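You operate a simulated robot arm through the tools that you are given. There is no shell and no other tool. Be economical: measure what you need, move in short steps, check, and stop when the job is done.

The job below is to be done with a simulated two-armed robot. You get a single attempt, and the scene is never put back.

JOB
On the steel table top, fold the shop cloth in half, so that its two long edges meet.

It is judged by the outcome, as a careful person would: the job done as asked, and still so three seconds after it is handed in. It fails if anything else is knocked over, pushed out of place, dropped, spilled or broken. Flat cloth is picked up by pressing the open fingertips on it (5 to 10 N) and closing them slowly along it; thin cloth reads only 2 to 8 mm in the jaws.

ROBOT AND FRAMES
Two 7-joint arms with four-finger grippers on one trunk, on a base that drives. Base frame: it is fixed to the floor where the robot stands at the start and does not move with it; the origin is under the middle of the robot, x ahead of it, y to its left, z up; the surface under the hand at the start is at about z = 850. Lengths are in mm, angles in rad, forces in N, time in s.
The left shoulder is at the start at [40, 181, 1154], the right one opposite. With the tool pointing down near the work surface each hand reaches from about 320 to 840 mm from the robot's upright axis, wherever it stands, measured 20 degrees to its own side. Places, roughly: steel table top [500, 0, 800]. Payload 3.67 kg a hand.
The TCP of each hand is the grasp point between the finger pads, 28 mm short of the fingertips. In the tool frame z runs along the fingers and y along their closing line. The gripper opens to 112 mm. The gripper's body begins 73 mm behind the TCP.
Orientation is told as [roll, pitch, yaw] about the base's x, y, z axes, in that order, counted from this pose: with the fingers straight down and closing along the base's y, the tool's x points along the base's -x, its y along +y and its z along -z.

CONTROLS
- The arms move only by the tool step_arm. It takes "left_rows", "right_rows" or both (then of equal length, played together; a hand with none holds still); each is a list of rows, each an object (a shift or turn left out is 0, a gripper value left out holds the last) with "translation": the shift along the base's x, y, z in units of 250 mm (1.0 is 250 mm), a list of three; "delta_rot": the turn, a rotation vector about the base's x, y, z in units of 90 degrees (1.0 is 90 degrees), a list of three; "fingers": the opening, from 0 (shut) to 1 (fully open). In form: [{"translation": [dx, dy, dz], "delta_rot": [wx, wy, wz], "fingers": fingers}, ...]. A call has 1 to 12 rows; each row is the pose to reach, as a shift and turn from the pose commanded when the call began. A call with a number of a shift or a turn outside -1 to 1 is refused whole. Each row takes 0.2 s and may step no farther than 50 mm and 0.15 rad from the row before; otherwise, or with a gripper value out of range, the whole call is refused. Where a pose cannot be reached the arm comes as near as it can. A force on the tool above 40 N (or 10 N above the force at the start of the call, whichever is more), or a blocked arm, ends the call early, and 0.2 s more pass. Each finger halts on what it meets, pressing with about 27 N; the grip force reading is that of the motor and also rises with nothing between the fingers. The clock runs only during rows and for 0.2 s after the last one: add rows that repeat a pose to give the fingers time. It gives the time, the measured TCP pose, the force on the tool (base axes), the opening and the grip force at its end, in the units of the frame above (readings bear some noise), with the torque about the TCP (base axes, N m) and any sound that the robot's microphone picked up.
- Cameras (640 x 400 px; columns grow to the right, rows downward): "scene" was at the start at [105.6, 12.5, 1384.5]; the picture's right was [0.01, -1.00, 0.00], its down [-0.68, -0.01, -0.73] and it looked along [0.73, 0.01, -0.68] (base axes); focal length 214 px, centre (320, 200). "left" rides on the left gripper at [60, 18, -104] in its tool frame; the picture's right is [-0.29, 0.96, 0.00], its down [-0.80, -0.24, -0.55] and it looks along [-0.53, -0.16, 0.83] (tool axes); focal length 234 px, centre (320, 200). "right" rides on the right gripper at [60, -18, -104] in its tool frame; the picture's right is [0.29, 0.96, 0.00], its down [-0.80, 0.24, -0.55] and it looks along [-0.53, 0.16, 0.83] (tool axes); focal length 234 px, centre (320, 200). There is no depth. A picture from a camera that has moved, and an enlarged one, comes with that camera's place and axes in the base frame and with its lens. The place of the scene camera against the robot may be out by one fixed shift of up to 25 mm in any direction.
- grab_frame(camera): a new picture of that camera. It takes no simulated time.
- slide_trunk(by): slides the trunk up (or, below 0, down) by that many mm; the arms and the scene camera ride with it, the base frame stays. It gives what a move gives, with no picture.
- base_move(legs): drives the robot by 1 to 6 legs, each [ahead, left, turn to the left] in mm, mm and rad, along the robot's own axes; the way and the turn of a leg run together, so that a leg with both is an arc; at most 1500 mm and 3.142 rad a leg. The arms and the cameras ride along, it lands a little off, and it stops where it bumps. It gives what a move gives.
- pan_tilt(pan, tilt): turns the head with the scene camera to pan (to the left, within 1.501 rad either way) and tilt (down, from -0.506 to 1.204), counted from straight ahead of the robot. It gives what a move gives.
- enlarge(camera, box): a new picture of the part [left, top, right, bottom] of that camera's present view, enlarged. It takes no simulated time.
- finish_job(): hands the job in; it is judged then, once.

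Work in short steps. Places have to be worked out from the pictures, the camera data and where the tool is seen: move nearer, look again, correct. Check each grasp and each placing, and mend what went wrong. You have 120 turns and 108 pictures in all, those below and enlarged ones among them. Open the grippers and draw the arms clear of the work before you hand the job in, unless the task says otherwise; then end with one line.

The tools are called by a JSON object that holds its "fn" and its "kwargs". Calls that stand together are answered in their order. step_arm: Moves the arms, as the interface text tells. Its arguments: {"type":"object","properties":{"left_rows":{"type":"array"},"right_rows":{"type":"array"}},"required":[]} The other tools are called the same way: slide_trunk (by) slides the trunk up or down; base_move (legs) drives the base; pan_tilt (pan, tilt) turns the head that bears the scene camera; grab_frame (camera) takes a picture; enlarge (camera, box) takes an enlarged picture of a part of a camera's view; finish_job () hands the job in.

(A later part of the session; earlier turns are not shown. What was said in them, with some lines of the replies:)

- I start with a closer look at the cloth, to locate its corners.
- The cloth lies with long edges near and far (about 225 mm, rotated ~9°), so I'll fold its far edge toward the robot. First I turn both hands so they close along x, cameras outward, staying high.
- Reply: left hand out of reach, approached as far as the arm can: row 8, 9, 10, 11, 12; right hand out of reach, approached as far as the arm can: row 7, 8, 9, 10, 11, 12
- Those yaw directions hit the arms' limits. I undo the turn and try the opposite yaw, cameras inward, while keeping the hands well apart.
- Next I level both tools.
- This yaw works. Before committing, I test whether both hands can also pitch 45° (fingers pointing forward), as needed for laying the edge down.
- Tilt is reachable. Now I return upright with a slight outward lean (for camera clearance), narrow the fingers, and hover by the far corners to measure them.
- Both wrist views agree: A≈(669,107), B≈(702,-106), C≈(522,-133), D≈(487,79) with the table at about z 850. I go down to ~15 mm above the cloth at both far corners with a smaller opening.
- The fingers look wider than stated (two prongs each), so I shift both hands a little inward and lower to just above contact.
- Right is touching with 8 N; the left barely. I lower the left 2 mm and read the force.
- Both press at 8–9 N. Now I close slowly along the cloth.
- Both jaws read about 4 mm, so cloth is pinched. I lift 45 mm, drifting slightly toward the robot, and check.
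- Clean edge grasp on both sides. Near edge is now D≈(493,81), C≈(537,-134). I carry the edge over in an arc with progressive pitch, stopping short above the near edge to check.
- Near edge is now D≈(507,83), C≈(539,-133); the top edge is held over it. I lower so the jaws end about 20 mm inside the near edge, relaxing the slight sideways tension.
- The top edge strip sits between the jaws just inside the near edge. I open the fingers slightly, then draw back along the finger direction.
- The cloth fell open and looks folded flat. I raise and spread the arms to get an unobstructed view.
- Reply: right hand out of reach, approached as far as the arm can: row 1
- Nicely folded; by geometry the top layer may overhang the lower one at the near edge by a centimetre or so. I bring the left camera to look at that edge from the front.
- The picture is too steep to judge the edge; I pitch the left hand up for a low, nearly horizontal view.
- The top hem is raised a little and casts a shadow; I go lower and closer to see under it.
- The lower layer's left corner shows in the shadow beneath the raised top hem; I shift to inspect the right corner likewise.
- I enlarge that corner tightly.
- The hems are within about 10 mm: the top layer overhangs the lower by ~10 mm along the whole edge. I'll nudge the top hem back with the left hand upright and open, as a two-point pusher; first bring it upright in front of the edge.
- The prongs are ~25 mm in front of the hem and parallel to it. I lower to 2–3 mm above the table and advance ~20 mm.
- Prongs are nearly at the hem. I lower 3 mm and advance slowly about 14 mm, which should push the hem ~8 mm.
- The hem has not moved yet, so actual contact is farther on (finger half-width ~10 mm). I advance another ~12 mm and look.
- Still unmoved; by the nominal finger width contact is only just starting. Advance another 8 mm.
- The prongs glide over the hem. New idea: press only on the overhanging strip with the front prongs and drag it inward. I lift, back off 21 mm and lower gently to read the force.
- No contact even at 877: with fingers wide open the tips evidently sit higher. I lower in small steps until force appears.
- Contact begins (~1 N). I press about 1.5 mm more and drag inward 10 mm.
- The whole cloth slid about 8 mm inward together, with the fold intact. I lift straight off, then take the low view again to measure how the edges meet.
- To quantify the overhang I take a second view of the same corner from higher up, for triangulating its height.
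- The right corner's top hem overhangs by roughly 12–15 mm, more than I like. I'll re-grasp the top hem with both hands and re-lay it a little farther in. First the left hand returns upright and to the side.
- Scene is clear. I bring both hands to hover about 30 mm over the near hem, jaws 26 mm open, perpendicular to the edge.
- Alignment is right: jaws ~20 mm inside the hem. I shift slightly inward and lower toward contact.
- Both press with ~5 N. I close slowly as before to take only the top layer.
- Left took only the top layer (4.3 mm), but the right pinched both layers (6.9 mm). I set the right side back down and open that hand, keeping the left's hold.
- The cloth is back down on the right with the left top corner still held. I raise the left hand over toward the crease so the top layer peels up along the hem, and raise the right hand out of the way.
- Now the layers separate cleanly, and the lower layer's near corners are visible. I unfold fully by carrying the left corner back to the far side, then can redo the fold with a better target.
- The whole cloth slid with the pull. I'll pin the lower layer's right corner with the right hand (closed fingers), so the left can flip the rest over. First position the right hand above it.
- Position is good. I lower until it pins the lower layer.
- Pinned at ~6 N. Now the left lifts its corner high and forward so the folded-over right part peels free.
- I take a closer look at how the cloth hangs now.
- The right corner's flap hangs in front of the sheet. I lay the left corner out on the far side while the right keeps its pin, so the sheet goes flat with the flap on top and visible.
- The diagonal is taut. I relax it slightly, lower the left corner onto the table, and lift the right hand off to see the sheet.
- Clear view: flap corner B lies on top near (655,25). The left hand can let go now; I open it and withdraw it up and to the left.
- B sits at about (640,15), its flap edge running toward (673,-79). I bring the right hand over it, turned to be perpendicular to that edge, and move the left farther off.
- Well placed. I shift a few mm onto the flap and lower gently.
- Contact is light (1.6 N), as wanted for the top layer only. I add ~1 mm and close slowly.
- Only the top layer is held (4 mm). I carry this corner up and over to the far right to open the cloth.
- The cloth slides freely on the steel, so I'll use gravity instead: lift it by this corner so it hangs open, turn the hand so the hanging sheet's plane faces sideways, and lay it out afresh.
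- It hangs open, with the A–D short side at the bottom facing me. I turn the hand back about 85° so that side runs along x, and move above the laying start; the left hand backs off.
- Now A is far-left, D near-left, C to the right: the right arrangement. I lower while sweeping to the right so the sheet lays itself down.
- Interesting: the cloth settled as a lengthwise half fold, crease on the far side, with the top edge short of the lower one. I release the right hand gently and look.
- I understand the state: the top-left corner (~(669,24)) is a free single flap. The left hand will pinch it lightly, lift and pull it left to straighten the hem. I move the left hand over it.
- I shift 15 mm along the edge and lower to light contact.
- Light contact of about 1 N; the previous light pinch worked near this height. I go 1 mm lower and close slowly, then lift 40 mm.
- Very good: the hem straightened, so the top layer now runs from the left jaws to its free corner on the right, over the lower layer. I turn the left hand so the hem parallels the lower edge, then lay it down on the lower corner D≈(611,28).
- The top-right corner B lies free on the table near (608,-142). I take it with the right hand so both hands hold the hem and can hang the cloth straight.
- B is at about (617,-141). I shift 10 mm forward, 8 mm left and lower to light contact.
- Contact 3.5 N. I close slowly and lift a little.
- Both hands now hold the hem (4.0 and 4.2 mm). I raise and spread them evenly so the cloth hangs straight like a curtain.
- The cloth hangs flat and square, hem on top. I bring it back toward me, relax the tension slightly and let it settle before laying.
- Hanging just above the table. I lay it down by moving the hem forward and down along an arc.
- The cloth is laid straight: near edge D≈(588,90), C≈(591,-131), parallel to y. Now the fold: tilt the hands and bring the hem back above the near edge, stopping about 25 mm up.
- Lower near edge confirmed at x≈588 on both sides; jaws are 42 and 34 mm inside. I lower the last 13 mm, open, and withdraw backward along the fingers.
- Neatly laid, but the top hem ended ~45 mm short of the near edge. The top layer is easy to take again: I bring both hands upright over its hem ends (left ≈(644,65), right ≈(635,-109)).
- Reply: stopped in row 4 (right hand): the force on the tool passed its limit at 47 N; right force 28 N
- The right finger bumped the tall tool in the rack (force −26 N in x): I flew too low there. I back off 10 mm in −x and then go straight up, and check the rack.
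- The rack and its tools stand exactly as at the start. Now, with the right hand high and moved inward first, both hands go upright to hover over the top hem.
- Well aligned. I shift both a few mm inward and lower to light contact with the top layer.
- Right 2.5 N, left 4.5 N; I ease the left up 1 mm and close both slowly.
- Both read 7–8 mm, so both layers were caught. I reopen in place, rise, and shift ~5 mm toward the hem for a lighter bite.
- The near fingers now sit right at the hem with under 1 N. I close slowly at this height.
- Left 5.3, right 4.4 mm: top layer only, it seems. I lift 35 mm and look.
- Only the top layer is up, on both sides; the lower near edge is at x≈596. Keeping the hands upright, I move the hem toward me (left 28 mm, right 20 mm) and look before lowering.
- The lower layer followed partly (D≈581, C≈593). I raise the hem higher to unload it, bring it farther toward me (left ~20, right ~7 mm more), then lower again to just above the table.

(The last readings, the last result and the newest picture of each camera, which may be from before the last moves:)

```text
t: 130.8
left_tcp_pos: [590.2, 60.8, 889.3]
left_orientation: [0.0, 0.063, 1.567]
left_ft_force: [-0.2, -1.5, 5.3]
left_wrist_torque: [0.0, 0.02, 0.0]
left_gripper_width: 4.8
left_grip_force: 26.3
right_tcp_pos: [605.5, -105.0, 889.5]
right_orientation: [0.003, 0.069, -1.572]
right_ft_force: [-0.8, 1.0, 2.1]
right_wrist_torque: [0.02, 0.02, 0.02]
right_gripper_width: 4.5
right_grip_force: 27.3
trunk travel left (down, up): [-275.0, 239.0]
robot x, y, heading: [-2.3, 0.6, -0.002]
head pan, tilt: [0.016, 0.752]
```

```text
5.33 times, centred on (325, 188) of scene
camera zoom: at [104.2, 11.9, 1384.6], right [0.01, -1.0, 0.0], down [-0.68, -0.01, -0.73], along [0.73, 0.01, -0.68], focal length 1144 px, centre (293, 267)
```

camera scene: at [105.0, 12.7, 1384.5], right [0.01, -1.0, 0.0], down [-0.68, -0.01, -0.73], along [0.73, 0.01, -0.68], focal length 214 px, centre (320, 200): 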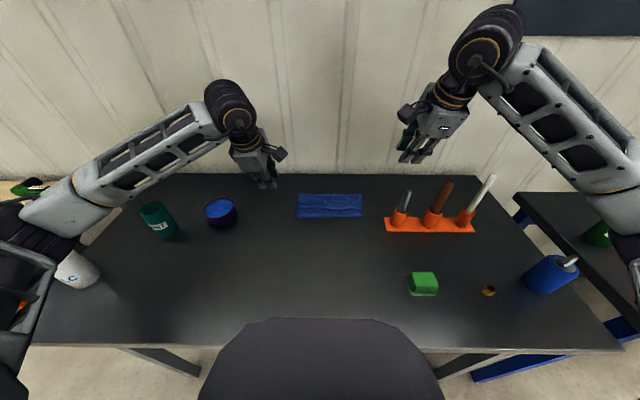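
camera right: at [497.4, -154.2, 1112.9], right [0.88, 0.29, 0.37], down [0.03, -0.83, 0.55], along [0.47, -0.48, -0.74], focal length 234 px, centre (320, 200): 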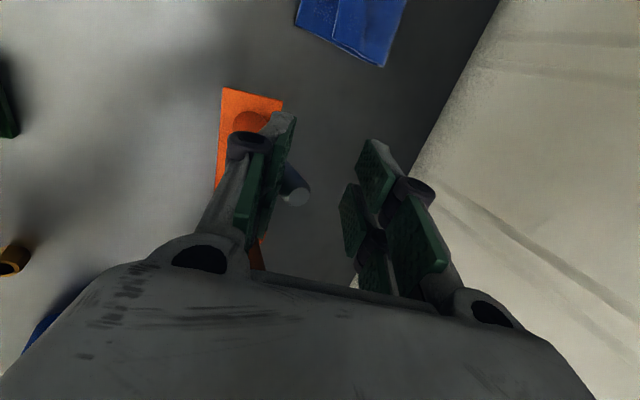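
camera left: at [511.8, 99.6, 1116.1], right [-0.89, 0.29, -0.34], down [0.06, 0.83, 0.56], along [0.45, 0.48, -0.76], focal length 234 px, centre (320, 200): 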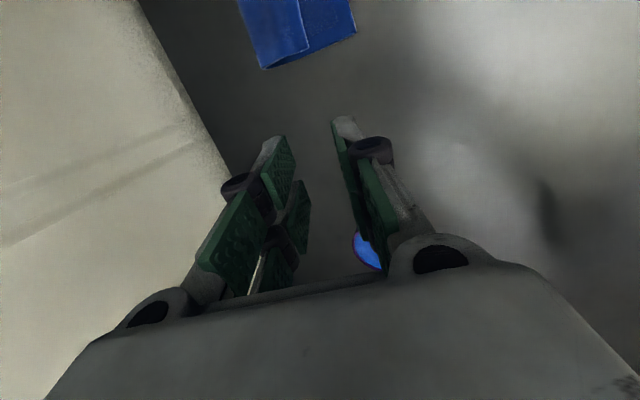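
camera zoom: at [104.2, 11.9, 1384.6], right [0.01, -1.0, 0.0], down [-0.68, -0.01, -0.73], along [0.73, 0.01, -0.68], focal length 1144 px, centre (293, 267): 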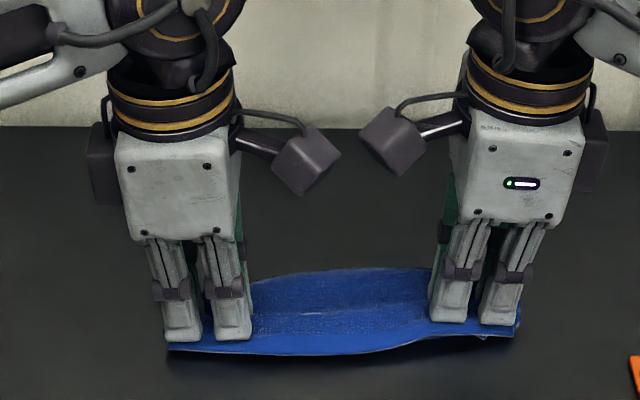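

The hem now lies right over the lower edge; opening will spread it ~12–15 mm further outward, so I slide the hem back ~12 mm, set down, open slowly, and lift straight off.

{"fn": "step_arm", "kwargs": {"left_rows": [{"translation": [0, 0, 0.03]}, {"translation": [0.025, 0, 0.03]}, {"translation": [0.048, 0, 0.02]}, {"translation": [0.048, 0, 0.006]}, {"translation": [0.048, 0, 0.006], "fingers": 0.07}, {"translation": [0.048, 0, 0.006], "fingers": 0.12}, {"translation": [0.048, 0, 0.006], "fingers": 0.18}, {"translation": [0.048, 0, 0.006], "fingers": 0.24}, {"translation": [0.048, 0, 0.04], "fingers": 0.24}, {"translation": [0.048, 0, 0.12]}, {"translation": [0.048, 0, 0.3]}, {"translation": [0.048, 0, 0.45]}], "right_rows": [{"translation": [0, 0, 0.03]}, {"translation": [0.025, 0, 0.03]}, {"translation": [0.052, 0, 0.016]}, {"translation": [0.052, 0, 0.0]}, {"translation": [0.052, 0, 0.0], "fingers": 0.07}, {"translation": [0.052, 0, 0.0], "fingers": 0.12}, {"translation": [0.052, 0, 0.0], "fingers": 0.18}, {"translation": [0.052, 0, 0.0], "fingers": 0.24}, {"translation": [0.052, 0, 0.04], "fingers": 0.24}, {"translation": [0.052, 0, 0.12]}, {"translation": [0.052, 0, 0.3]}, {"translation": [0.052, 0, 0.45]}]}}

{"fn": "enlarge", "kwargs": {"camera": "scene", "box": [265, 150, 385, 225]}}

```text
t: 133.4
left_tcp_pos: [601.4, 60.3, 1003.0]
left_orientation: [0.003, 0.061, 1.566]
left_ft_force: [-0.3, -0.3, -0.3]
left_wrist_torque: [0.0, 0.0, -0.01]
left_gripper_width: 26.8
left_grip_force: 0.2
right_tcp_pos: [619.0, -103.6, 1002.7]
right_orientation: [0.002, 0.067, -1.572]
right_ft_force: [-0.6, 0.8, 0.3]
right_wrist_torque: [0.01, 0.0, 0.02]
right_gripper_width: 27.1
right_grip_force: 0.1
trunk travel left (down, up): [-275.0, 239.0]
robot x, y, heading: [-3.2, -3.2, -0.006]
head pan, tilt: [0.016, 0.752]
```

```text
5.33 times, centred on (325, 188) of scene
camera zoom: at [104.3, 12.0, 1384.5], right [0.01, -1.0, 0.0], down [-0.68, -0.01, -0.73], along [0.73, 0.01, -0.68], focal length 1144 px, centre (293, 267)
```

zoom: 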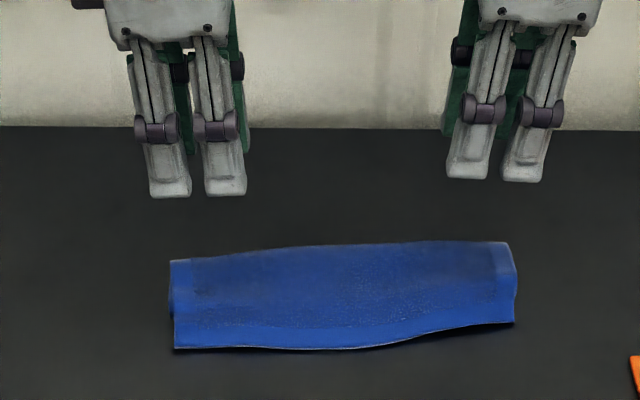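

The fold is straight, with a puffed rounded crease at the far side. I flatten it by pressing gently with closed fingers just inside the crease on both ends.

{"fn": "step_arm", "kwargs": {"left_rows": [{"translation": [0.08, 0, -0.05], "fingers": 0}, {"translation": [0.16, 0, -0.12]}, {"translation": [0.188, 0, -0.24]}, {"translation": [0.188, 0, -0.36]}, {"translation": [0.188, 0, -0.43]}, {"translation": [0.188, 0, -0.456]}, {"translation": [0.188, 0, -0.472]}, {"translation": [0.188, 0, -0.472]}, {"translation": [0.188, 0, -0.4]}, {"translation": [0.188, 0, -0.25]}, {"translation": [0.188, 0, -0.1]}], "right_rows": [{"translation": [0.08, 0, -0.05], "fingers": 0}, {"translation": [0.16, 0, -0.12]}, {"translation": [0.188, 0, -0.24]}, {"translation": [0.188, 0, -0.36]}, {"translation": [0.188, 0, -0.43]}, {"translation": [0.188, 0, -0.456]}, {"translation": [0.188, 0, -0.472]}, {"translation": [0.188, 0, -0.472]}, {"translation": [0.188, 0, -0.4]}, {"translation": [0.188, 0, -0.25]}, {"translation": [0.188, 0, -0.1]}]}}

{"fn": "enlarge", "kwargs": {"camera": "scene", "box": [265, 150, 385, 225]}}

```text
t: 135.8
left_tcp_pos: [647.5, 58.7, 980.1]
left_orientation: [0.002, 0.063, 1.566]
left_ft_force: [-0.7, -1.0, -0.5]
left_wrist_torque: [-0.01, -0.03, -0.01]
left_gripper_width: 0.0
left_grip_force: 27.1
right_tcp_pos: [666.7, -103.6, 977.1]
right_orientation: [0.002, 0.067, -1.574]
right_ft_force: [-0.3, -0.1, -0.1]
right_wrist_torque: [-0.01, 0.01, 0.0]
right_gripper_width: 0.0
right_grip_force: 26.6
trunk travel left (down, up): [-275.0, 239.0]
robot x, y, heading: [-1.8, -0.4, -0.004]
head pan, tilt: [0.016, 0.752]
```

```text
5.33 times, centred on (325, 188) of scene
camera zoom: at [104.1, 12.0, 1384.6], right [0.01, -1.0, 0.0], down [-0.68, -0.01, -0.73], along [0.73, 0.01, -0.68], focal length 1144 px, centre (293, 267)
```

zoom: 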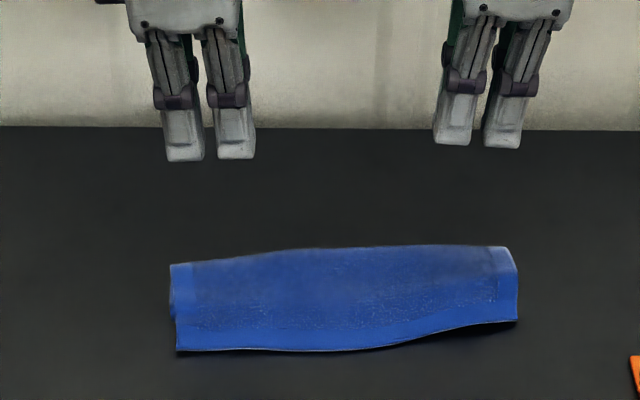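

The left side shows a notch, so I check the layers from the side: the left hand tilts and hovers over the near edge for its camera to see corner D.

{"fn": "step_arm", "kwargs": {"left_rows": [{"translation": [-0.05, 0, 0], "delta_rot": [0, -0.09, 0]}, {"translation": [-0.1, 0, 0], "delta_rot": [0, -0.18, 0]}, {"translation": [-0.16, 0, 0], "delta_rot": [0, -0.27, 0]}, {"translation": [-0.22, 0, -0.04], "delta_rot": [0, -0.36, 0]}, {"translation": [-0.27, 0, -0.1], "delta_rot": [0, -0.45, 0]}, {"translation": [-0.28, 0, -0.18], "delta_rot": [0, -0.5, 0]}]}}

{"fn": "enlarge", "kwargs": {"camera": "left", "box": [200, 0, 480, 220]}}

```text
t: 137.2
left_tcp_pos: [579.5, 59.6, 933.4]
left_orientation: [-0.786, 0.043, 1.522]
left_ft_force: [0.5, 0.5, -0.4]
left_wrist_torque: [0.01, 0.0, -0.01]
left_gripper_width: 0.3
left_grip_force: 26.9
right_tcp_pos: [667.4, -104.6, 975.3]
right_orientation: [0.0, 0.067, -1.573]
right_ft_force: [0.6, -0.1, -0.2]
right_wrist_torque: [-0.01, -0.01, -0.02]
right_gripper_width: 0.0
right_grip_force: 27.1
trunk travel left (down, up): [-275.0, 239.0]
robot x, y, heading: [2.7, 0.7, -0.005]
head pan, tilt: [0.016, 0.752]
```

```text
1.82 times, centred on (340, 110) of left
camera zoom: at [491.3, 7.2, 996.1], right [-0.66, 0.29, -0.69], down [-0.18, 0.83, 0.53], along [0.73, 0.48, -0.5], focal length 426 px, centre (284, 364)
```

zoom: 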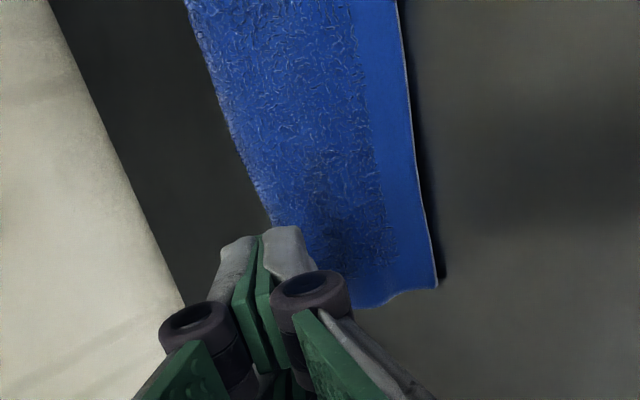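

The top layer overhangs ~19 mm on the left with slack inside, so I'll redo it the way that laid it flattest: take the hem ends, hang, lay, fold. First both hands go upright over the hem ends.

{"fn": "step_arm", "kwargs": {"left_rows": [{"translation": [0.01, 0, 0.02], "delta_rot": [0, 0.09, 0], "fingers": 0.232}, {"translation": [0.02, 0, 0.03], "delta_rot": [0, 0.18, 0]}, {"translation": [0.03, 0, 0.03], "delta_rot": [0, 0.27, 0]}, {"translation": [0.05, 0, 0.03], "delta_rot": [0, 0.36, 0]}, {"translation": [0.06, 0, 0.0], "delta_rot": [0, 0.45, 0]}, {"translation": [0.07, 0.008, -0.06], "delta_rot": [0, 0.5, 0]}, {"translation": [0.07, 0.008, -0.07], "delta_rot": [0, 0.5, 0]}], "right_rows": [{"translation": [-0.03, 0, 0], "delta_rot": [0, 0, 0.02], "fingers": 0.232}, {"translation": [-0.07, 0, 0], "delta_rot": [0, 0, 0.04]}, {"translation": [-0.11, -0.01, 0], "delta_rot": [0, 0, 0.06]}, {"translation": [-0.16, -0.02, -0.05], "delta_rot": [0, 0, 0.08]}, {"translation": [-0.197, -0.026, -0.12], "delta_rot": [0, 0, 0.08]}, {"translation": [-0.197, -0.026, -0.2], "delta_rot": [0, 0, 0.08]}, {"translation": [-0.197, -0.026, -0.24], "delta_rot": [0, 0, 0.08]}]}}

{"fn": "step_arm", "kwargs": {"left_rows": [{"delta_rot": [0, 0, 0.04]}, {"delta_rot": [0, 0, 0.08]}, {"translation": [0, 0, -0.04], "delta_rot": [0, 0, 0.08]}, {"translation": [0, 0, -0.08], "delta_rot": [0, 0, 0.08]}, {"translation": [0, 0, -0.1], "delta_rot": [0, 0, 0.08]}, {"translation": [0, 0, -0.1], "delta_rot": [0, 0, 0.08]}], "right_rows": [{}, {}, {"translation": [0, 0, -0.04]}, {"translation": [0, 0, -0.08]}, {"translation": [0, 0, -0.1]}, {"translation": [0, 0, -0.1]}]}}

```text
t: 138.8
left_tcp_pos: [594.9, 60.7, 914.6]
left_orientation: [0.002, 0.062, 1.565]
left_ft_force: [0.6, -0.3, -0.1]
left_wrist_torque: [0.04, -0.01, 0.01]
left_gripper_width: 26.2
left_grip_force: 0.0
right_tcp_pos: [616.8, -109.6, 917.3]
right_orientation: [0.003, 0.065, -1.448]
right_ft_force: [-0.4, -0.3, 0.3]
right_wrist_torque: [-0.03, 0.0, -0.03]
right_gripper_width: 25.9
right_grip_force: 0.0
trunk travel left (down, up): [-275.0, 239.0]
robot x, y, heading: [1.3, -0.0, -0.001]
head pan, tilt: [0.016, 0.752]
```

```text
t: 140.2
left_tcp_pos: [595.9, 62.5, 890.5]
left_orientation: [0.0, 0.062, 1.691]
left_ft_force: [1.7, -1.0, 3.5]
left_wrist_torque: [-0.05, -0.09, -0.03]
left_gripper_width: 26.0
left_grip_force: 0.2
right_tcp_pos: [616.4, -110.8, 891.1]
right_orientation: [0.003, 0.068, -1.447]
right_ft_force: [-0.7, 0.2, 1.9]
right_wrist_torque: [0.04, -0.02, 0.03]
right_gripper_width: 26.1
right_grip_force: 0.1
trunk travel left (down, up): [-275.0, 239.0]
robot x, y, heading: [0.5, -2.3, -0.004]
head pan, tilt: [0.016, 0.752]
```

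The far fingers touch first (puffed cloth). I go 2 mm lower on both and close slowly.

{"fn": "step_arm", "kwargs": {"left_rows": [{"translation": [0, 0, -0.008], "fingers": 0.225}, {"translation": [0, 0, -0.01], "fingers": 0.2}, {"translation": [0, 0, -0.01], "fingers": 0.175}, {"translation": [0, 0, -0.01], "fingers": 0.15}, {"translation": [0, 0, -0.01], "fingers": 0.13}, {"translation": [0, 0, -0.01], "fingers": 0.11}, {"translation": [0, 0, -0.01], "fingers": 0.09}, {"translation": [0, 0, -0.01], "fingers": 0.07}, {"translation": [0, 0, -0.01], "fingers": 0.05}, {"translation": [0, 0, -0.01], "fingers": 0.03}, {"translation": [0, 0, -0.01], "fingers": 0}, {"translation": [0, 0, -0.01], "fingers": 0}], "right_rows": [{"translation": [0, 0, -0.008], "fingers": 0.225}, {"translation": [0, 0, -0.01], "fingers": 0.2}, {"translation": [0, 0, -0.01], "fingers": 0.175}, {"translation": [0, 0, -0.01], "fingers": 0.15}, {"translation": [0, 0, -0.01], "fingers": 0.13}, {"translation": [0, 0, -0.01], "fingers": 0.11}, {"translation": [0, 0, -0.01], "fingers": 0.09}, {"translation": [0, 0, -0.01], "fingers": 0.07}, {"translation": [0, 0, -0.01], "fingers": 0.05}, {"translation": [0, 0, -0.01], "fingers": 0.03}, {"translation": [0, 0, -0.01], "fingers": 0}, {"translation": [0, 0, -0.01], "fingers": 0}]}}

```text
t: 142.8
left_tcp_pos: [595.1, 61.6, 886.6]
left_orientation: [-0.001, 0.063, 1.69]
left_ft_force: [-1.2, -1.3, 4.7]
left_wrist_torque: [-0.03, -0.05, -0.02]
left_gripper_width: 4.0
left_grip_force: 27.0
right_tcp_pos: [616.5, -111.0, 890.6]
right_orientation: [0.002, 0.067, -1.447]
right_ft_force: [0.3, 1.8, 3.1]
right_wrist_torque: [0.06, -0.02, 0.0]
right_gripper_width: 4.0
right_grip_force: 26.6
trunk travel left (down, up): [-275.0, 239.0]
robot x, y, heading: [-0.4, -3.8, -0.005]
head pan, tilt: [0.016, 0.752]
```

Both jaws read 4.0 mm: top layer only. I lift to hang the cloth, squaring the hem to y.

{"fn": "step_arm", "kwargs": {"left_rows": [{"translation": [0.01, 0, 0.08]}, {"translation": [0.02, 0, 0.17]}, {"translation": [0.03, 0, 0.26], "delta_rot": [0, 0, -0.02]}, {"translation": [0.04, -0.004, 0.36], "delta_rot": [0, 0, -0.04]}, {"translation": [0.05, -0.006, 0.46], "delta_rot": [0, 0, -0.06]}, {"translation": [0.06, -0.006, 0.56], "delta_rot": [0, 0, -0.08]}, {"translation": [0.06, -0.006, 0.66], "delta_rot": [0, 0, -0.08]}, {"translation": [0.06, -0.006, 0.72], "delta_rot": [0, 0, -0.08]}, {"translation": [0.06, -0.006, 0.72], "delta_rot": [0, 0, -0.08]}], "right_rows": [{"translation": [0, 0, 0.08]}, {"translation": [0, 0, 0.16]}, {"translation": [-0.005, 0, 0.25], "delta_rot": [0, 0, -0.02]}, {"translation": [-0.01, 0, 0.35], "delta_rot": [0, 0, -0.04]}, {"translation": [-0.02, 0, 0.45], "delta_rot": [0, 0, -0.06]}, {"translation": [-0.026, 0, 0.55], "delta_rot": [0, 0, -0.08]}, {"translation": [-0.026, 0, 0.65], "delta_rot": [0, 0, -0.08]}, {"translation": [-0.026, 0, 0.704], "delta_rot": [0, 0, -0.08]}, {"translation": [-0.026, 0, 0.704], "delta_rot": [0, 0, -0.08]}]}}

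```text
t: 144.8
left_tcp_pos: [612.0, 60.5, 1066.8]
left_orientation: [0.001, 0.062, 1.564]
left_ft_force: [0.6, 0.1, 0.3]
left_wrist_torque: [0.0, -0.01, 0.07]
left_gripper_width: 3.5
left_grip_force: 26.7
right_tcp_pos: [611.2, -110.7, 1065.1]
right_orientation: [0.002, 0.065, -1.572]
right_ft_force: [0.8, -0.2, 0.2]
right_wrist_torque: [-0.03, 0.02, 0.07]
right_gripper_width: 3.8
right_grip_force: 27.2
trunk travel left (down, up): [-275.0, 239.0]
robot x, y, heading: [-0.6, 1.3, 0.001]
head pan, tilt: [0.016, 0.752]
```

Hem is slightly slack; I spread 4 mm while bringing it back over x≈540 and letting it settle.

{"fn": "step_arm", "kwargs": {"left_rows": [{"translation": [-0.06, 0.008, 0]}, {"translation": [-0.12, 0.008, 0]}, {"translation": [-0.18, 0.008, 0]}, {"translation": [-0.24, 0.008, 0]}, {"translation": [-0.288, 0.008, -0.02]}, {"translation": [-0.288, 0.008, -0.05]}, {"translation": [-0.288, 0.008, -0.08]}, {"translation": [-0.288, 0.008, -0.096]}, {"translation": [-0.288, 0.008, -0.096]}, {"translation": [-0.288, 0.008, -0.096]}, {"translation": [-0.288, 0.008, -0.096]}], "right_rows": [{"translation": [-0.06, -0.008, 0]}, {"translation": [-0.12, -0.008, 0]}, {"translation": [-0.18, -0.008, 0]}, {"translation": [-0.24, -0.008, 0]}, {"translation": [-0.285, -0.008, -0.02]}, {"translation": [-0.285, -0.008, -0.05]}, {"translation": [-0.285, -0.008, -0.08]}, {"translation": [-0.285, -0.008, -0.089]}, {"translation": [-0.285, -0.008, -0.089]}, {"translation": [-0.285, -0.008, -0.089]}, {"translation": [-0.285, -0.008, -0.089]}]}}

```text
t: 147.2
left_tcp_pos: [539.1, 63.0, 1042.7]
left_orientation: [0.002, 0.062, 1.565]
left_ft_force: [0.5, -0.9, 0.6]
left_wrist_torque: [-0.03, -0.01, 0.06]
left_gripper_width: 3.6
left_grip_force: 27.2
right_tcp_pos: [540.0, -111.7, 1043.4]
right_orientation: [0.0, 0.066, -1.572]
right_ft_force: [0.0, 0.1, -0.2]
right_wrist_torque: [0.03, 0.01, 0.03]
right_gripper_width: 3.9
right_grip_force: 27.4
trunk travel left (down, up): [-275.0, 239.0]
robot x, y, heading: [-1.1, 1.4, 0.004]
head pan, tilt: [0.016, 0.752]
```

Settled. I repeat the same laying arc that worked before.

{"fn": "step_arm", "kwargs": {"left_rows": [{"translation": [0, 0, -0.056]}, {"translation": [0.05, 0, -0.068]}, {"translation": [0.1, 0, -0.078]}, {"translation": [0.2, 0, -0.1]}, {"translation": [0.29, 0, -0.14]}, {"translation": [0.37, 0, -0.195]}, {"translation": [0.44, 0, -0.264]}, {"translation": [0.49, 0, -0.336]}, {"translation": [0.53, 0, -0.41]}, {"translation": [0.55, 0, -0.472]}, {"translation": [0.55, 0, -0.472]}], "right_rows": [{"translation": [0, 0, -0.056]}, {"translation": [0.05, 0, -0.068]}, {"translation": [0.1, 0, -0.078]}, {"translation": [0.2, 0, -0.1]}, {"translation": [0.29, 0, -0.14]}, {"translation": [0.37, 0, -0.195]}, {"translation": [0.44, 0, -0.264]}, {"translation": [0.49, 0, -0.336]}, {"translation": [0.53, 0, -0.41]}, {"translation": [0.55, 0, -0.472]}, {"translation": [0.55, 0, -0.472]}]}}

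```text
t: 149.7
left_tcp_pos: [675.3, 62.3, 925.3]
left_orientation: [0.003, 0.064, 1.565]
left_ft_force: [-0.2, -3.4, -1.4]
left_wrist_torque: [-0.05, -0.05, 0.08]
left_gripper_width: 3.4
left_grip_force: 27.3
right_tcp_pos: [675.6, -113.4, 924.9]
right_orientation: [0.001, 0.065, -1.574]
right_ft_force: [-0.2, 1.9, -0.7]
right_wrist_torque: [0.05, -0.04, 0.09]
right_gripper_width: 4.1
right_grip_force: 26.8
trunk travel left (down, up): [-275.0, 239.0]
robot x, y, heading: [-1.2, 1.0, -0.001]
head pan, tilt: [0.016, 0.752]
```

Now the fold arc again: tilt and bring the hem back to just over the near edge (expected x≈588), stopping ~30 mm up, and take a picture from the left hand.

{"fn": "step_arm", "kwargs": {"left_rows": [{"translation": [-0.043, 0, 0.03], "delta_rot": [0, -0.074, 0]}, {"translation": [-0.086, 0, 0.05], "delta_rot": [0, -0.148, 0]}, {"translation": [-0.128, 0, 0.064], "delta_rot": [0, -0.222, 0]}, {"translation": [-0.187, 0, 0.05], "delta_rot": [0, -0.305, 0]}, {"translation": [-0.245, 0, 0.03], "delta_rot": [0, -0.389, 0]}, {"translation": [-0.307, 0, -0.035], "delta_rot": [0, -0.445, 0]}, {"translation": [-0.369, 0, -0.1], "delta_rot": [0, -0.5, 0]}, {"translation": [-0.369, 0, -0.1], "delta_rot": [0, -0.5, 0]}], "right_rows": [{"translation": [-0.043, 0, 0.03], "delta_rot": [0, -0.074, 0]}, {"translation": [-0.086, 0, 0.05], "delta_rot": [0, -0.148, 0]}, {"translation": [-0.128, 0, 0.064], "delta_rot": [0, -0.222, 0]}, {"translation": [-0.187, 0, 0.05], "delta_rot": [0, -0.305, 0]}, {"translation": [-0.245, 0, 0.03], "delta_rot": [0, -0.389, 0]}, {"translation": [-0.307, 0, -0.035], "delta_rot": [0, -0.445, 0]}, {"translation": [-0.369, 0, -0.1], "delta_rot": [0, -0.5, 0]}, {"translation": [-0.369, 0, -0.1], "delta_rot": [0, -0.5, 0]}]}}

{"fn": "grab_frame", "kwargs": {"camera": "left"}}

```text
t: 151.4
left_tcp_pos: [584.6, 61.8, 900.1]
left_orientation: [-0.786, 0.041, 1.524]
left_ft_force: [0.4, -1.1, -1.2]
left_wrist_torque: [-0.02, 0.06, -0.05]
left_gripper_width: 3.5
left_grip_force: 27.0
right_tcp_pos: [583.3, -112.7, 898.3]
right_orientation: [0.788, 0.05, -1.526]
right_ft_force: [0.7, 0.9, 0.2]
right_wrist_torque: [0.0, 0.06, 0.04]
right_gripper_width: 3.5
right_grip_force: 27.1
trunk travel left (down, up): [-275.0, 239.0]
robot x, y, heading: [2.4, 1.5, -0.001]
head pan, tilt: [0.016, 0.752]
```

```text
1 pictures are left
camera left: at [496.2, 11.1, 963.0], right [-0.66, 0.29, -0.69], down [-0.18, 0.83, 0.53], along [0.73, 0.48, -0.5], focal length 234 px, centre (320, 200)
```

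left: 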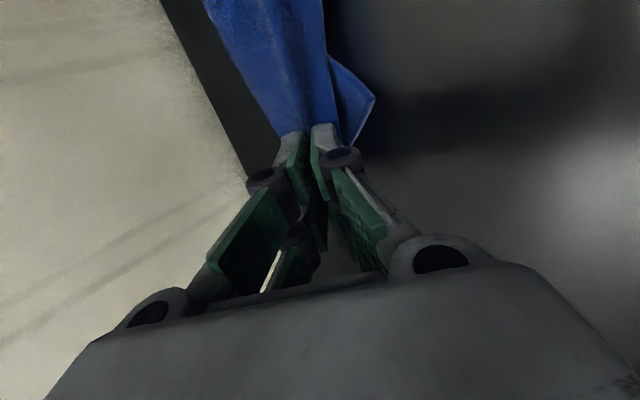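

The lower corner D looks skewed this time. I lift it all again, higher, to hang free, with a pause so it unfolds fully.

{"fn": "step_arm", "kwargs": {"left_rows": [{"translation": [0.05, 0, 0.1], "delta_rot": [0, 0.07, 0]}, {"translation": [0.08, 0, 0.24], "delta_rot": [0, 0.15, 0]}, {"translation": [0.08, 0, 0.38], "delta_rot": [0, 0.24, 0]}, {"translation": [0.08, 0, 0.52], "delta_rot": [0, 0.33, 0]}, {"translation": [0.04, 0, 0.66], "delta_rot": [0, 0.42, 0]}, {"translation": [0.0, 0, 0.76], "delta_rot": [0, 0.5, 0]}, {"translation": [-0.05, 0, 0.8], "delta_rot": [0, 0.5, 0]}, {"translation": [-0.1, 0, 0.8], "delta_rot": [0, 0.5, 0]}, {"translation": [0.0, 0, 0.8], "delta_rot": [0, 0.5, 0]}, {"translation": [-0.1, 0, 0.8], "delta_rot": [0, 0.5, 0]}, {"translation": [-0.1, 0, 0.8], "delta_rot": [0, 0.5, 0]}, {"translation": [-0.1, 0, 0.8], "delta_rot": [0, 0.5, 0]}], "right_rows": [{"translation": [0.05, 0, 0.1], "delta_rot": [0, 0.07, 0]}, {"translation": [0.08, 0, 0.24], "delta_rot": [0, 0.15, 0]}, {"translation": [0.08, 0, 0.38], "delta_rot": [0, 0.24, 0]}, {"translation": [0.08, 0, 0.52], "delta_rot": [0, 0.33, 0]}, {"translation": [0.04, 0, 0.66], "delta_rot": [0, 0.42, 0]}, {"translation": [0.0, 0, 0.76], "delta_rot": [0, 0.5, 0]}, {"translation": [-0.05, 0, 0.8], "delta_rot": [0, 0.5, 0]}, {"translation": [-0.1, 0, 0.8], "delta_rot": [0, 0.5, 0]}, {"translation": [0.0, 0, 0.8], "delta_rot": [0, 0.5, 0]}, {"translation": [-0.1, 0, 0.8], "delta_rot": [0, 0.5, 0]}, {"translation": [-0.1, 0, 0.8], "delta_rot": [0, 0.5, 0]}, {"translation": [-0.1, 0, 0.8], "delta_rot": [0, 0.5, 0]}]}}

{"fn": "step_arm", "kwargs": {"left_rows": [{}, {}, {}, {}, {}, {}, {}, {}, {}, {}], "right_rows": [{}, {}, {}, {}, {}, {}, {}, {}, {}, {}]}}

```text
t: 154.1
left_tcp_pos: [560.2, 61.8, 1100.5]
left_orientation: [0.003, 0.063, 1.566]
left_ft_force: [0.0, -1.5, -0.2]
left_wrist_torque: [-0.05, -0.08, 0.0]
left_gripper_width: 3.0
left_grip_force: 27.4
right_tcp_pos: [560.8, -114.1, 1100.4]
right_orientation: [0.0, 0.066, -1.573]
right_ft_force: [-0.2, 1.6, -0.5]
right_wrist_torque: [0.06, -0.08, 0.02]
right_gripper_width: 3.4
right_grip_force: 26.8
trunk travel left (down, up): [-275.0, 239.0]
robot x, y, heading: [1.6, 4.0, -0.009]
head pan, tilt: [0.016, 0.752]
```

```text
t: 156.2
left_tcp_pos: [559.3, 62.0, 1101.6]
left_orientation: [0.001, 0.061, 1.566]
left_ft_force: [-0.5, -0.6, 0.0]
left_wrist_torque: [-0.01, -0.02, -0.01]
left_gripper_width: 3.3
left_grip_force: 26.9
right_tcp_pos: [560.5, -114.4, 1100.8]
right_orientation: [-0.002, 0.066, -1.572]
right_ft_force: [-0.4, 1.8, -0.1]
right_wrist_torque: [0.02, -0.07, 0.0]
right_gripper_width: 3.3
right_grip_force: 26.8
trunk travel left (down, up): [-275.0, 239.0]
robot x, y, heading: [-0.8, -1.9, -0.006]
head pan, tilt: [0.016, 0.752]
```

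Hanging still with light tension. I lower slowly to the laying start.

{"fn": "step_arm", "kwargs": {"left_rows": [{"translation": [-0.02, 0, -0.04]}, {"translation": [-0.04, 0, -0.08]}, {"translation": [-0.06, 0, -0.12]}, {"translation": [-0.08, 0, -0.16]}, {"translation": [-0.08, 0, -0.2]}, {"translation": [-0.08, 0, -0.23]}, {"translation": [-0.08, 0, -0.23]}, {"translation": [-0.08, 0, -0.23]}, {"translation": [-0.08, 0, -0.23]}, {"translation": [-0.08, 0, -0.23]}], "right_rows": [{"translation": [-0.02, 0, -0.04]}, {"translation": [-0.04, 0, -0.08]}, {"translation": [-0.06, 0, -0.12]}, {"translation": [-0.08, 0, -0.16]}, {"translation": [-0.08, 0, -0.2]}, {"translation": [-0.08, 0, -0.23]}, {"translation": [-0.08, 0, -0.23]}, {"translation": [-0.08, 0, -0.23]}, {"translation": [-0.08, 0, -0.23]}, {"translation": [-0.08, 0, -0.23]}]}}

{"fn": "step_arm", "kwargs": {"left_rows": [{"translation": [0, 0, -0.056]}, {"translation": [0.05, 0, -0.068]}, {"translation": [0.1, 0, -0.078]}, {"translation": [0.2, 0, -0.1]}, {"translation": [0.29, 0, -0.14]}, {"translation": [0.37, 0, -0.195]}, {"translation": [0.44, 0, -0.264]}, {"translation": [0.49, 0, -0.336]}, {"translation": [0.53, 0, -0.41]}, {"translation": [0.55, 0, -0.472]}, {"translation": [0.55, 0, -0.472]}], "right_rows": [{"translation": [0, 0, -0.056]}, {"translation": [0.05, 0, -0.068]}, {"translation": [0.1, 0, -0.078]}, {"translation": [0.2, 0, -0.1]}, {"translation": [0.29, 0, -0.14]}, {"translation": [0.37, 0, -0.195]}, {"translation": [0.44, 0, -0.264]}, {"translation": [0.49, 0, -0.336]}, {"translation": [0.53, 0, -0.41]}, {"translation": [0.55, 0, -0.472]}, {"translation": [0.55, 0, -0.472]}]}}

{"fn": "enlarge", "kwargs": {"camera": "scene", "box": [260, 150, 400, 250]}}

```text
t: 158.4
left_tcp_pos: [539.0, 62.1, 1041.6]
left_orientation: [0.003, 0.063, 1.564]
left_ft_force: [0.4, -1.0, 0.2]
left_wrist_torque: [-0.01, -0.08, 0.0]
left_gripper_width: 3.4
left_grip_force: 26.9
right_tcp_pos: [540.2, -112.3, 1042.7]
right_orientation: [-0.001, 0.066, -1.572]
right_ft_force: [-0.5, 0.0, -0.6]
right_wrist_torque: [0.01, -0.08, 0.0]
right_gripper_width: 3.4
right_grip_force: 27.0
trunk travel left (down, up): [-275.0, 239.0]
robot x, y, heading: [-4.7, 4.1, -0.004]
head pan, tilt: [0.016, 0.752]
```

```text
t: 160.8
left_tcp_pos: [676.7, 61.7, 924.7]
left_orientation: [0.002, 0.064, 1.566]
left_ft_force: [0.1, -0.7, -0.9]
left_wrist_torque: [-0.03, -0.05, -0.02]
left_gripper_width: 3.2
left_grip_force: 27.1
right_tcp_pos: [677.4, -111.5, 922.4]
right_orientation: [0.0, 0.066, -1.573]
right_ft_force: [-0.3, 0.4, -0.3]
right_wrist_torque: [-0.01, -0.09, 0.01]
right_gripper_width: 3.4
right_grip_force: 26.7
trunk travel left (down, up): [-275.0, 239.0]
robot x, y, heading: [-0.8, -0.3, -0.006]
head pan, tilt: [0.016, 0.752]
```

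```text
4.00 times, centred on (330, 200) of scene
camera zoom: at [104.6, 11.9, 1384.5], right [0.01, -1.0, 0.0], down [-0.68, -0.01, -0.73], along [0.73, 0.01, -0.68], focal length 858 px, centre (280, 200)
```

zoom: 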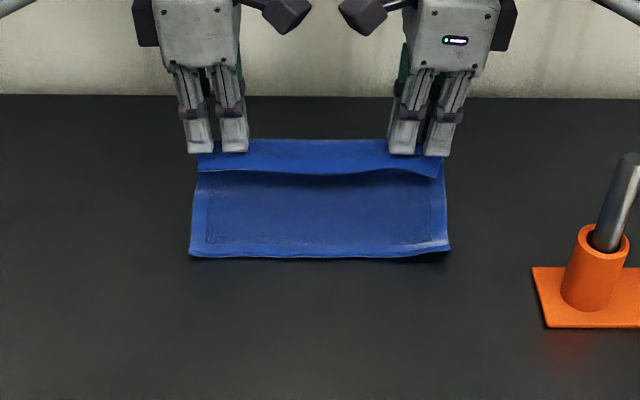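

Laid flat and straight: D≈(591,90), C≈(600,-131), with 24–28 mm of hem hanging in front of the jaws. I bring the hem back with upright hands, high, then straight down so that the hem lands on the near edge (left TCP x≈615, right ≈628).

{"fn": "step_arm", "kwargs": {"left_rows": [{"translation": [-0.03, 0, 0.06]}, {"translation": [-0.08, 0, 0.1]}, {"translation": [-0.14, 0, 0.11]}, {"translation": [-0.2, 0, 0.1]}, {"translation": [-0.245, 0, 0.07]}, {"translation": [-0.245, 0, 0.02]}, {"translation": [-0.245, 0, -0.04]}, {"translation": [-0.245, 0, -0.1]}, {"translation": [-0.245, 0, -0.135]}, {"translation": [-0.245, 0, -0.145]}, {"translation": [-0.245, 0, -0.145]}], "right_rows": [{"translation": [-0.02, 0, 0.06]}, {"translation": [-0.06, 0, 0.1]}, {"translation": [-0.11, 0, 0.11]}, {"translation": [-0.16, 0, 0.1]}, {"translation": [-0.198, 0, 0.07]}, {"translation": [-0.198, 0, 0.02]}, {"translation": [-0.198, 0, -0.04]}, {"translation": [-0.198, 0, -0.1]}, {"translation": [-0.198, 0, -0.126]}, {"translation": [-0.198, 0, -0.136]}, {"translation": [-0.198, 0, -0.136]}]}}

```text
t: 163.2
left_tcp_pos: [616.4, 62.9, 888.2]
left_orientation: [0.003, 0.061, 1.566]
left_ft_force: [0.0, -1.2, 0.8]
left_wrist_torque: [-0.01, 0.01, -0.06]
left_gripper_width: 3.4
left_grip_force: 28.0
right_tcp_pos: [627.5, -112.3, 890.2]
right_orientation: [0.0, 0.067, -1.574]
right_ft_force: [-0.2, 1.4, 1.0]
right_wrist_torque: [0.02, -0.04, 0.0]
right_gripper_width: 3.3
right_grip_force: 26.8
trunk travel left (down, up): [-275.0, 239.0]
robot x, y, heading: [1.9, -2.1, -0.002]
head pan, tilt: [0.016, 0.752]
```

Both rest with ~1 N. I open slowly in place, lift straight up, then draw the hands back toward the robot at height.

{"fn": "step_arm", "kwargs": {"left_rows": [{"fingers": 0.05}, {"fingers": 0.08}, {"fingers": 0.12}, {"fingers": 0.16}, {"fingers": 0.2}, {"fingers": 0.22}, {"translation": [0, 0, 0.04]}, {"translation": [0, 0, 0.12]}, {"translation": [0, 0, 0.28]}, {"translation": [0, 0, 0.46]}, {"translation": [-0.02, 0, 0.62]}, {"translation": [-0.1, 0.02, 0.7]}], "right_rows": [{"fingers": 0.05}, {"fingers": 0.08}, {"fingers": 0.12}, {"fingers": 0.16}, {"fingers": 0.2}, {"fingers": 0.22}, {"translation": [0, 0, 0.04]}, {"translation": [0, 0, 0.12]}, {"translation": [0, 0, 0.28]}, {"translation": [0, 0, 0.46]}, {"translation": [-0.02, 0, 0.62]}, {"translation": [-0.1, -0.02, 0.7]}]}}

{"fn": "step_arm", "kwargs": {"left_rows": [{"translation": [-0.1, 0.06, 0]}, {"translation": [-0.25, 0.12, 0]}, {"translation": [-0.4, 0.2, 0]}, {"translation": [-0.45, 0.35, 0]}], "right_rows": [{"translation": [-0.1, -0.06, 0]}, {"translation": [-0.25, -0.12, 0]}, {"translation": [-0.4, -0.2, 0]}, {"translation": [-0.45, -0.35, 0]}]}}

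```text
t: 165.8
left_tcp_pos: [587.3, 68.2, 1064.8]
left_orientation: [0.0, 0.063, 1.566]
left_ft_force: [0.4, 0.4, 0.7]
left_wrist_torque: [0.02, -0.05, 0.01]
left_gripper_width: 24.9
left_grip_force: 0.1
right_tcp_pos: [600.7, -116.6, 1067.6]
right_orientation: [-0.001, 0.066, -1.572]
right_ft_force: [-0.3, 0.2, 1.1]
right_wrist_torque: [-0.02, -0.03, 0.0]
right_gripper_width: 24.4
right_grip_force: 0.1
trunk travel left (down, up): [-275.0, 239.0]
robot x, y, heading: [0.2, -1.3, 0.003]
head pan, tilt: [0.016, 0.752]
```

```text
t: 166.8
left_tcp_pos: [476.1, 156.0, 1064.5]
left_orientation: [0.001, 0.064, 1.565]
left_ft_force: [-0.7, -0.1, -0.2]
left_wrist_torque: [0.01, -0.01, -0.03]
left_gripper_width: 24.5
left_grip_force: 0.0
right_tcp_pos: [488.2, -204.1, 1067.0]
right_orientation: [0.0, 0.067, -1.573]
right_ft_force: [0.5, 1.5, -0.5]
right_wrist_torque: [0.04, -0.01, 0.04]
right_gripper_width: 24.6
right_grip_force: 0.1
trunk travel left (down, up): [-275.0, 239.0]
robot x, y, heading: [3.1, 0.3, -0.002]
head pan, tilt: [0.016, 0.752]
```

Both hands are open and clear, the rack tools were seen standing after the bump, and no pictures are left to check this last lay. I hand the job in.

{"fn": "finish_job", "kwargs": {}}

```text
The job is handed in.
```

I folded the shop cloth in half lengthwise, but I had no pictures left to check the final lay. From the hand positions I expect the long edges to meet within about a centimetre. During the work the right hand bumped a tool in the orange rack. A picture right after showed the rack and its tools still in place, and both hands are now open and clear.
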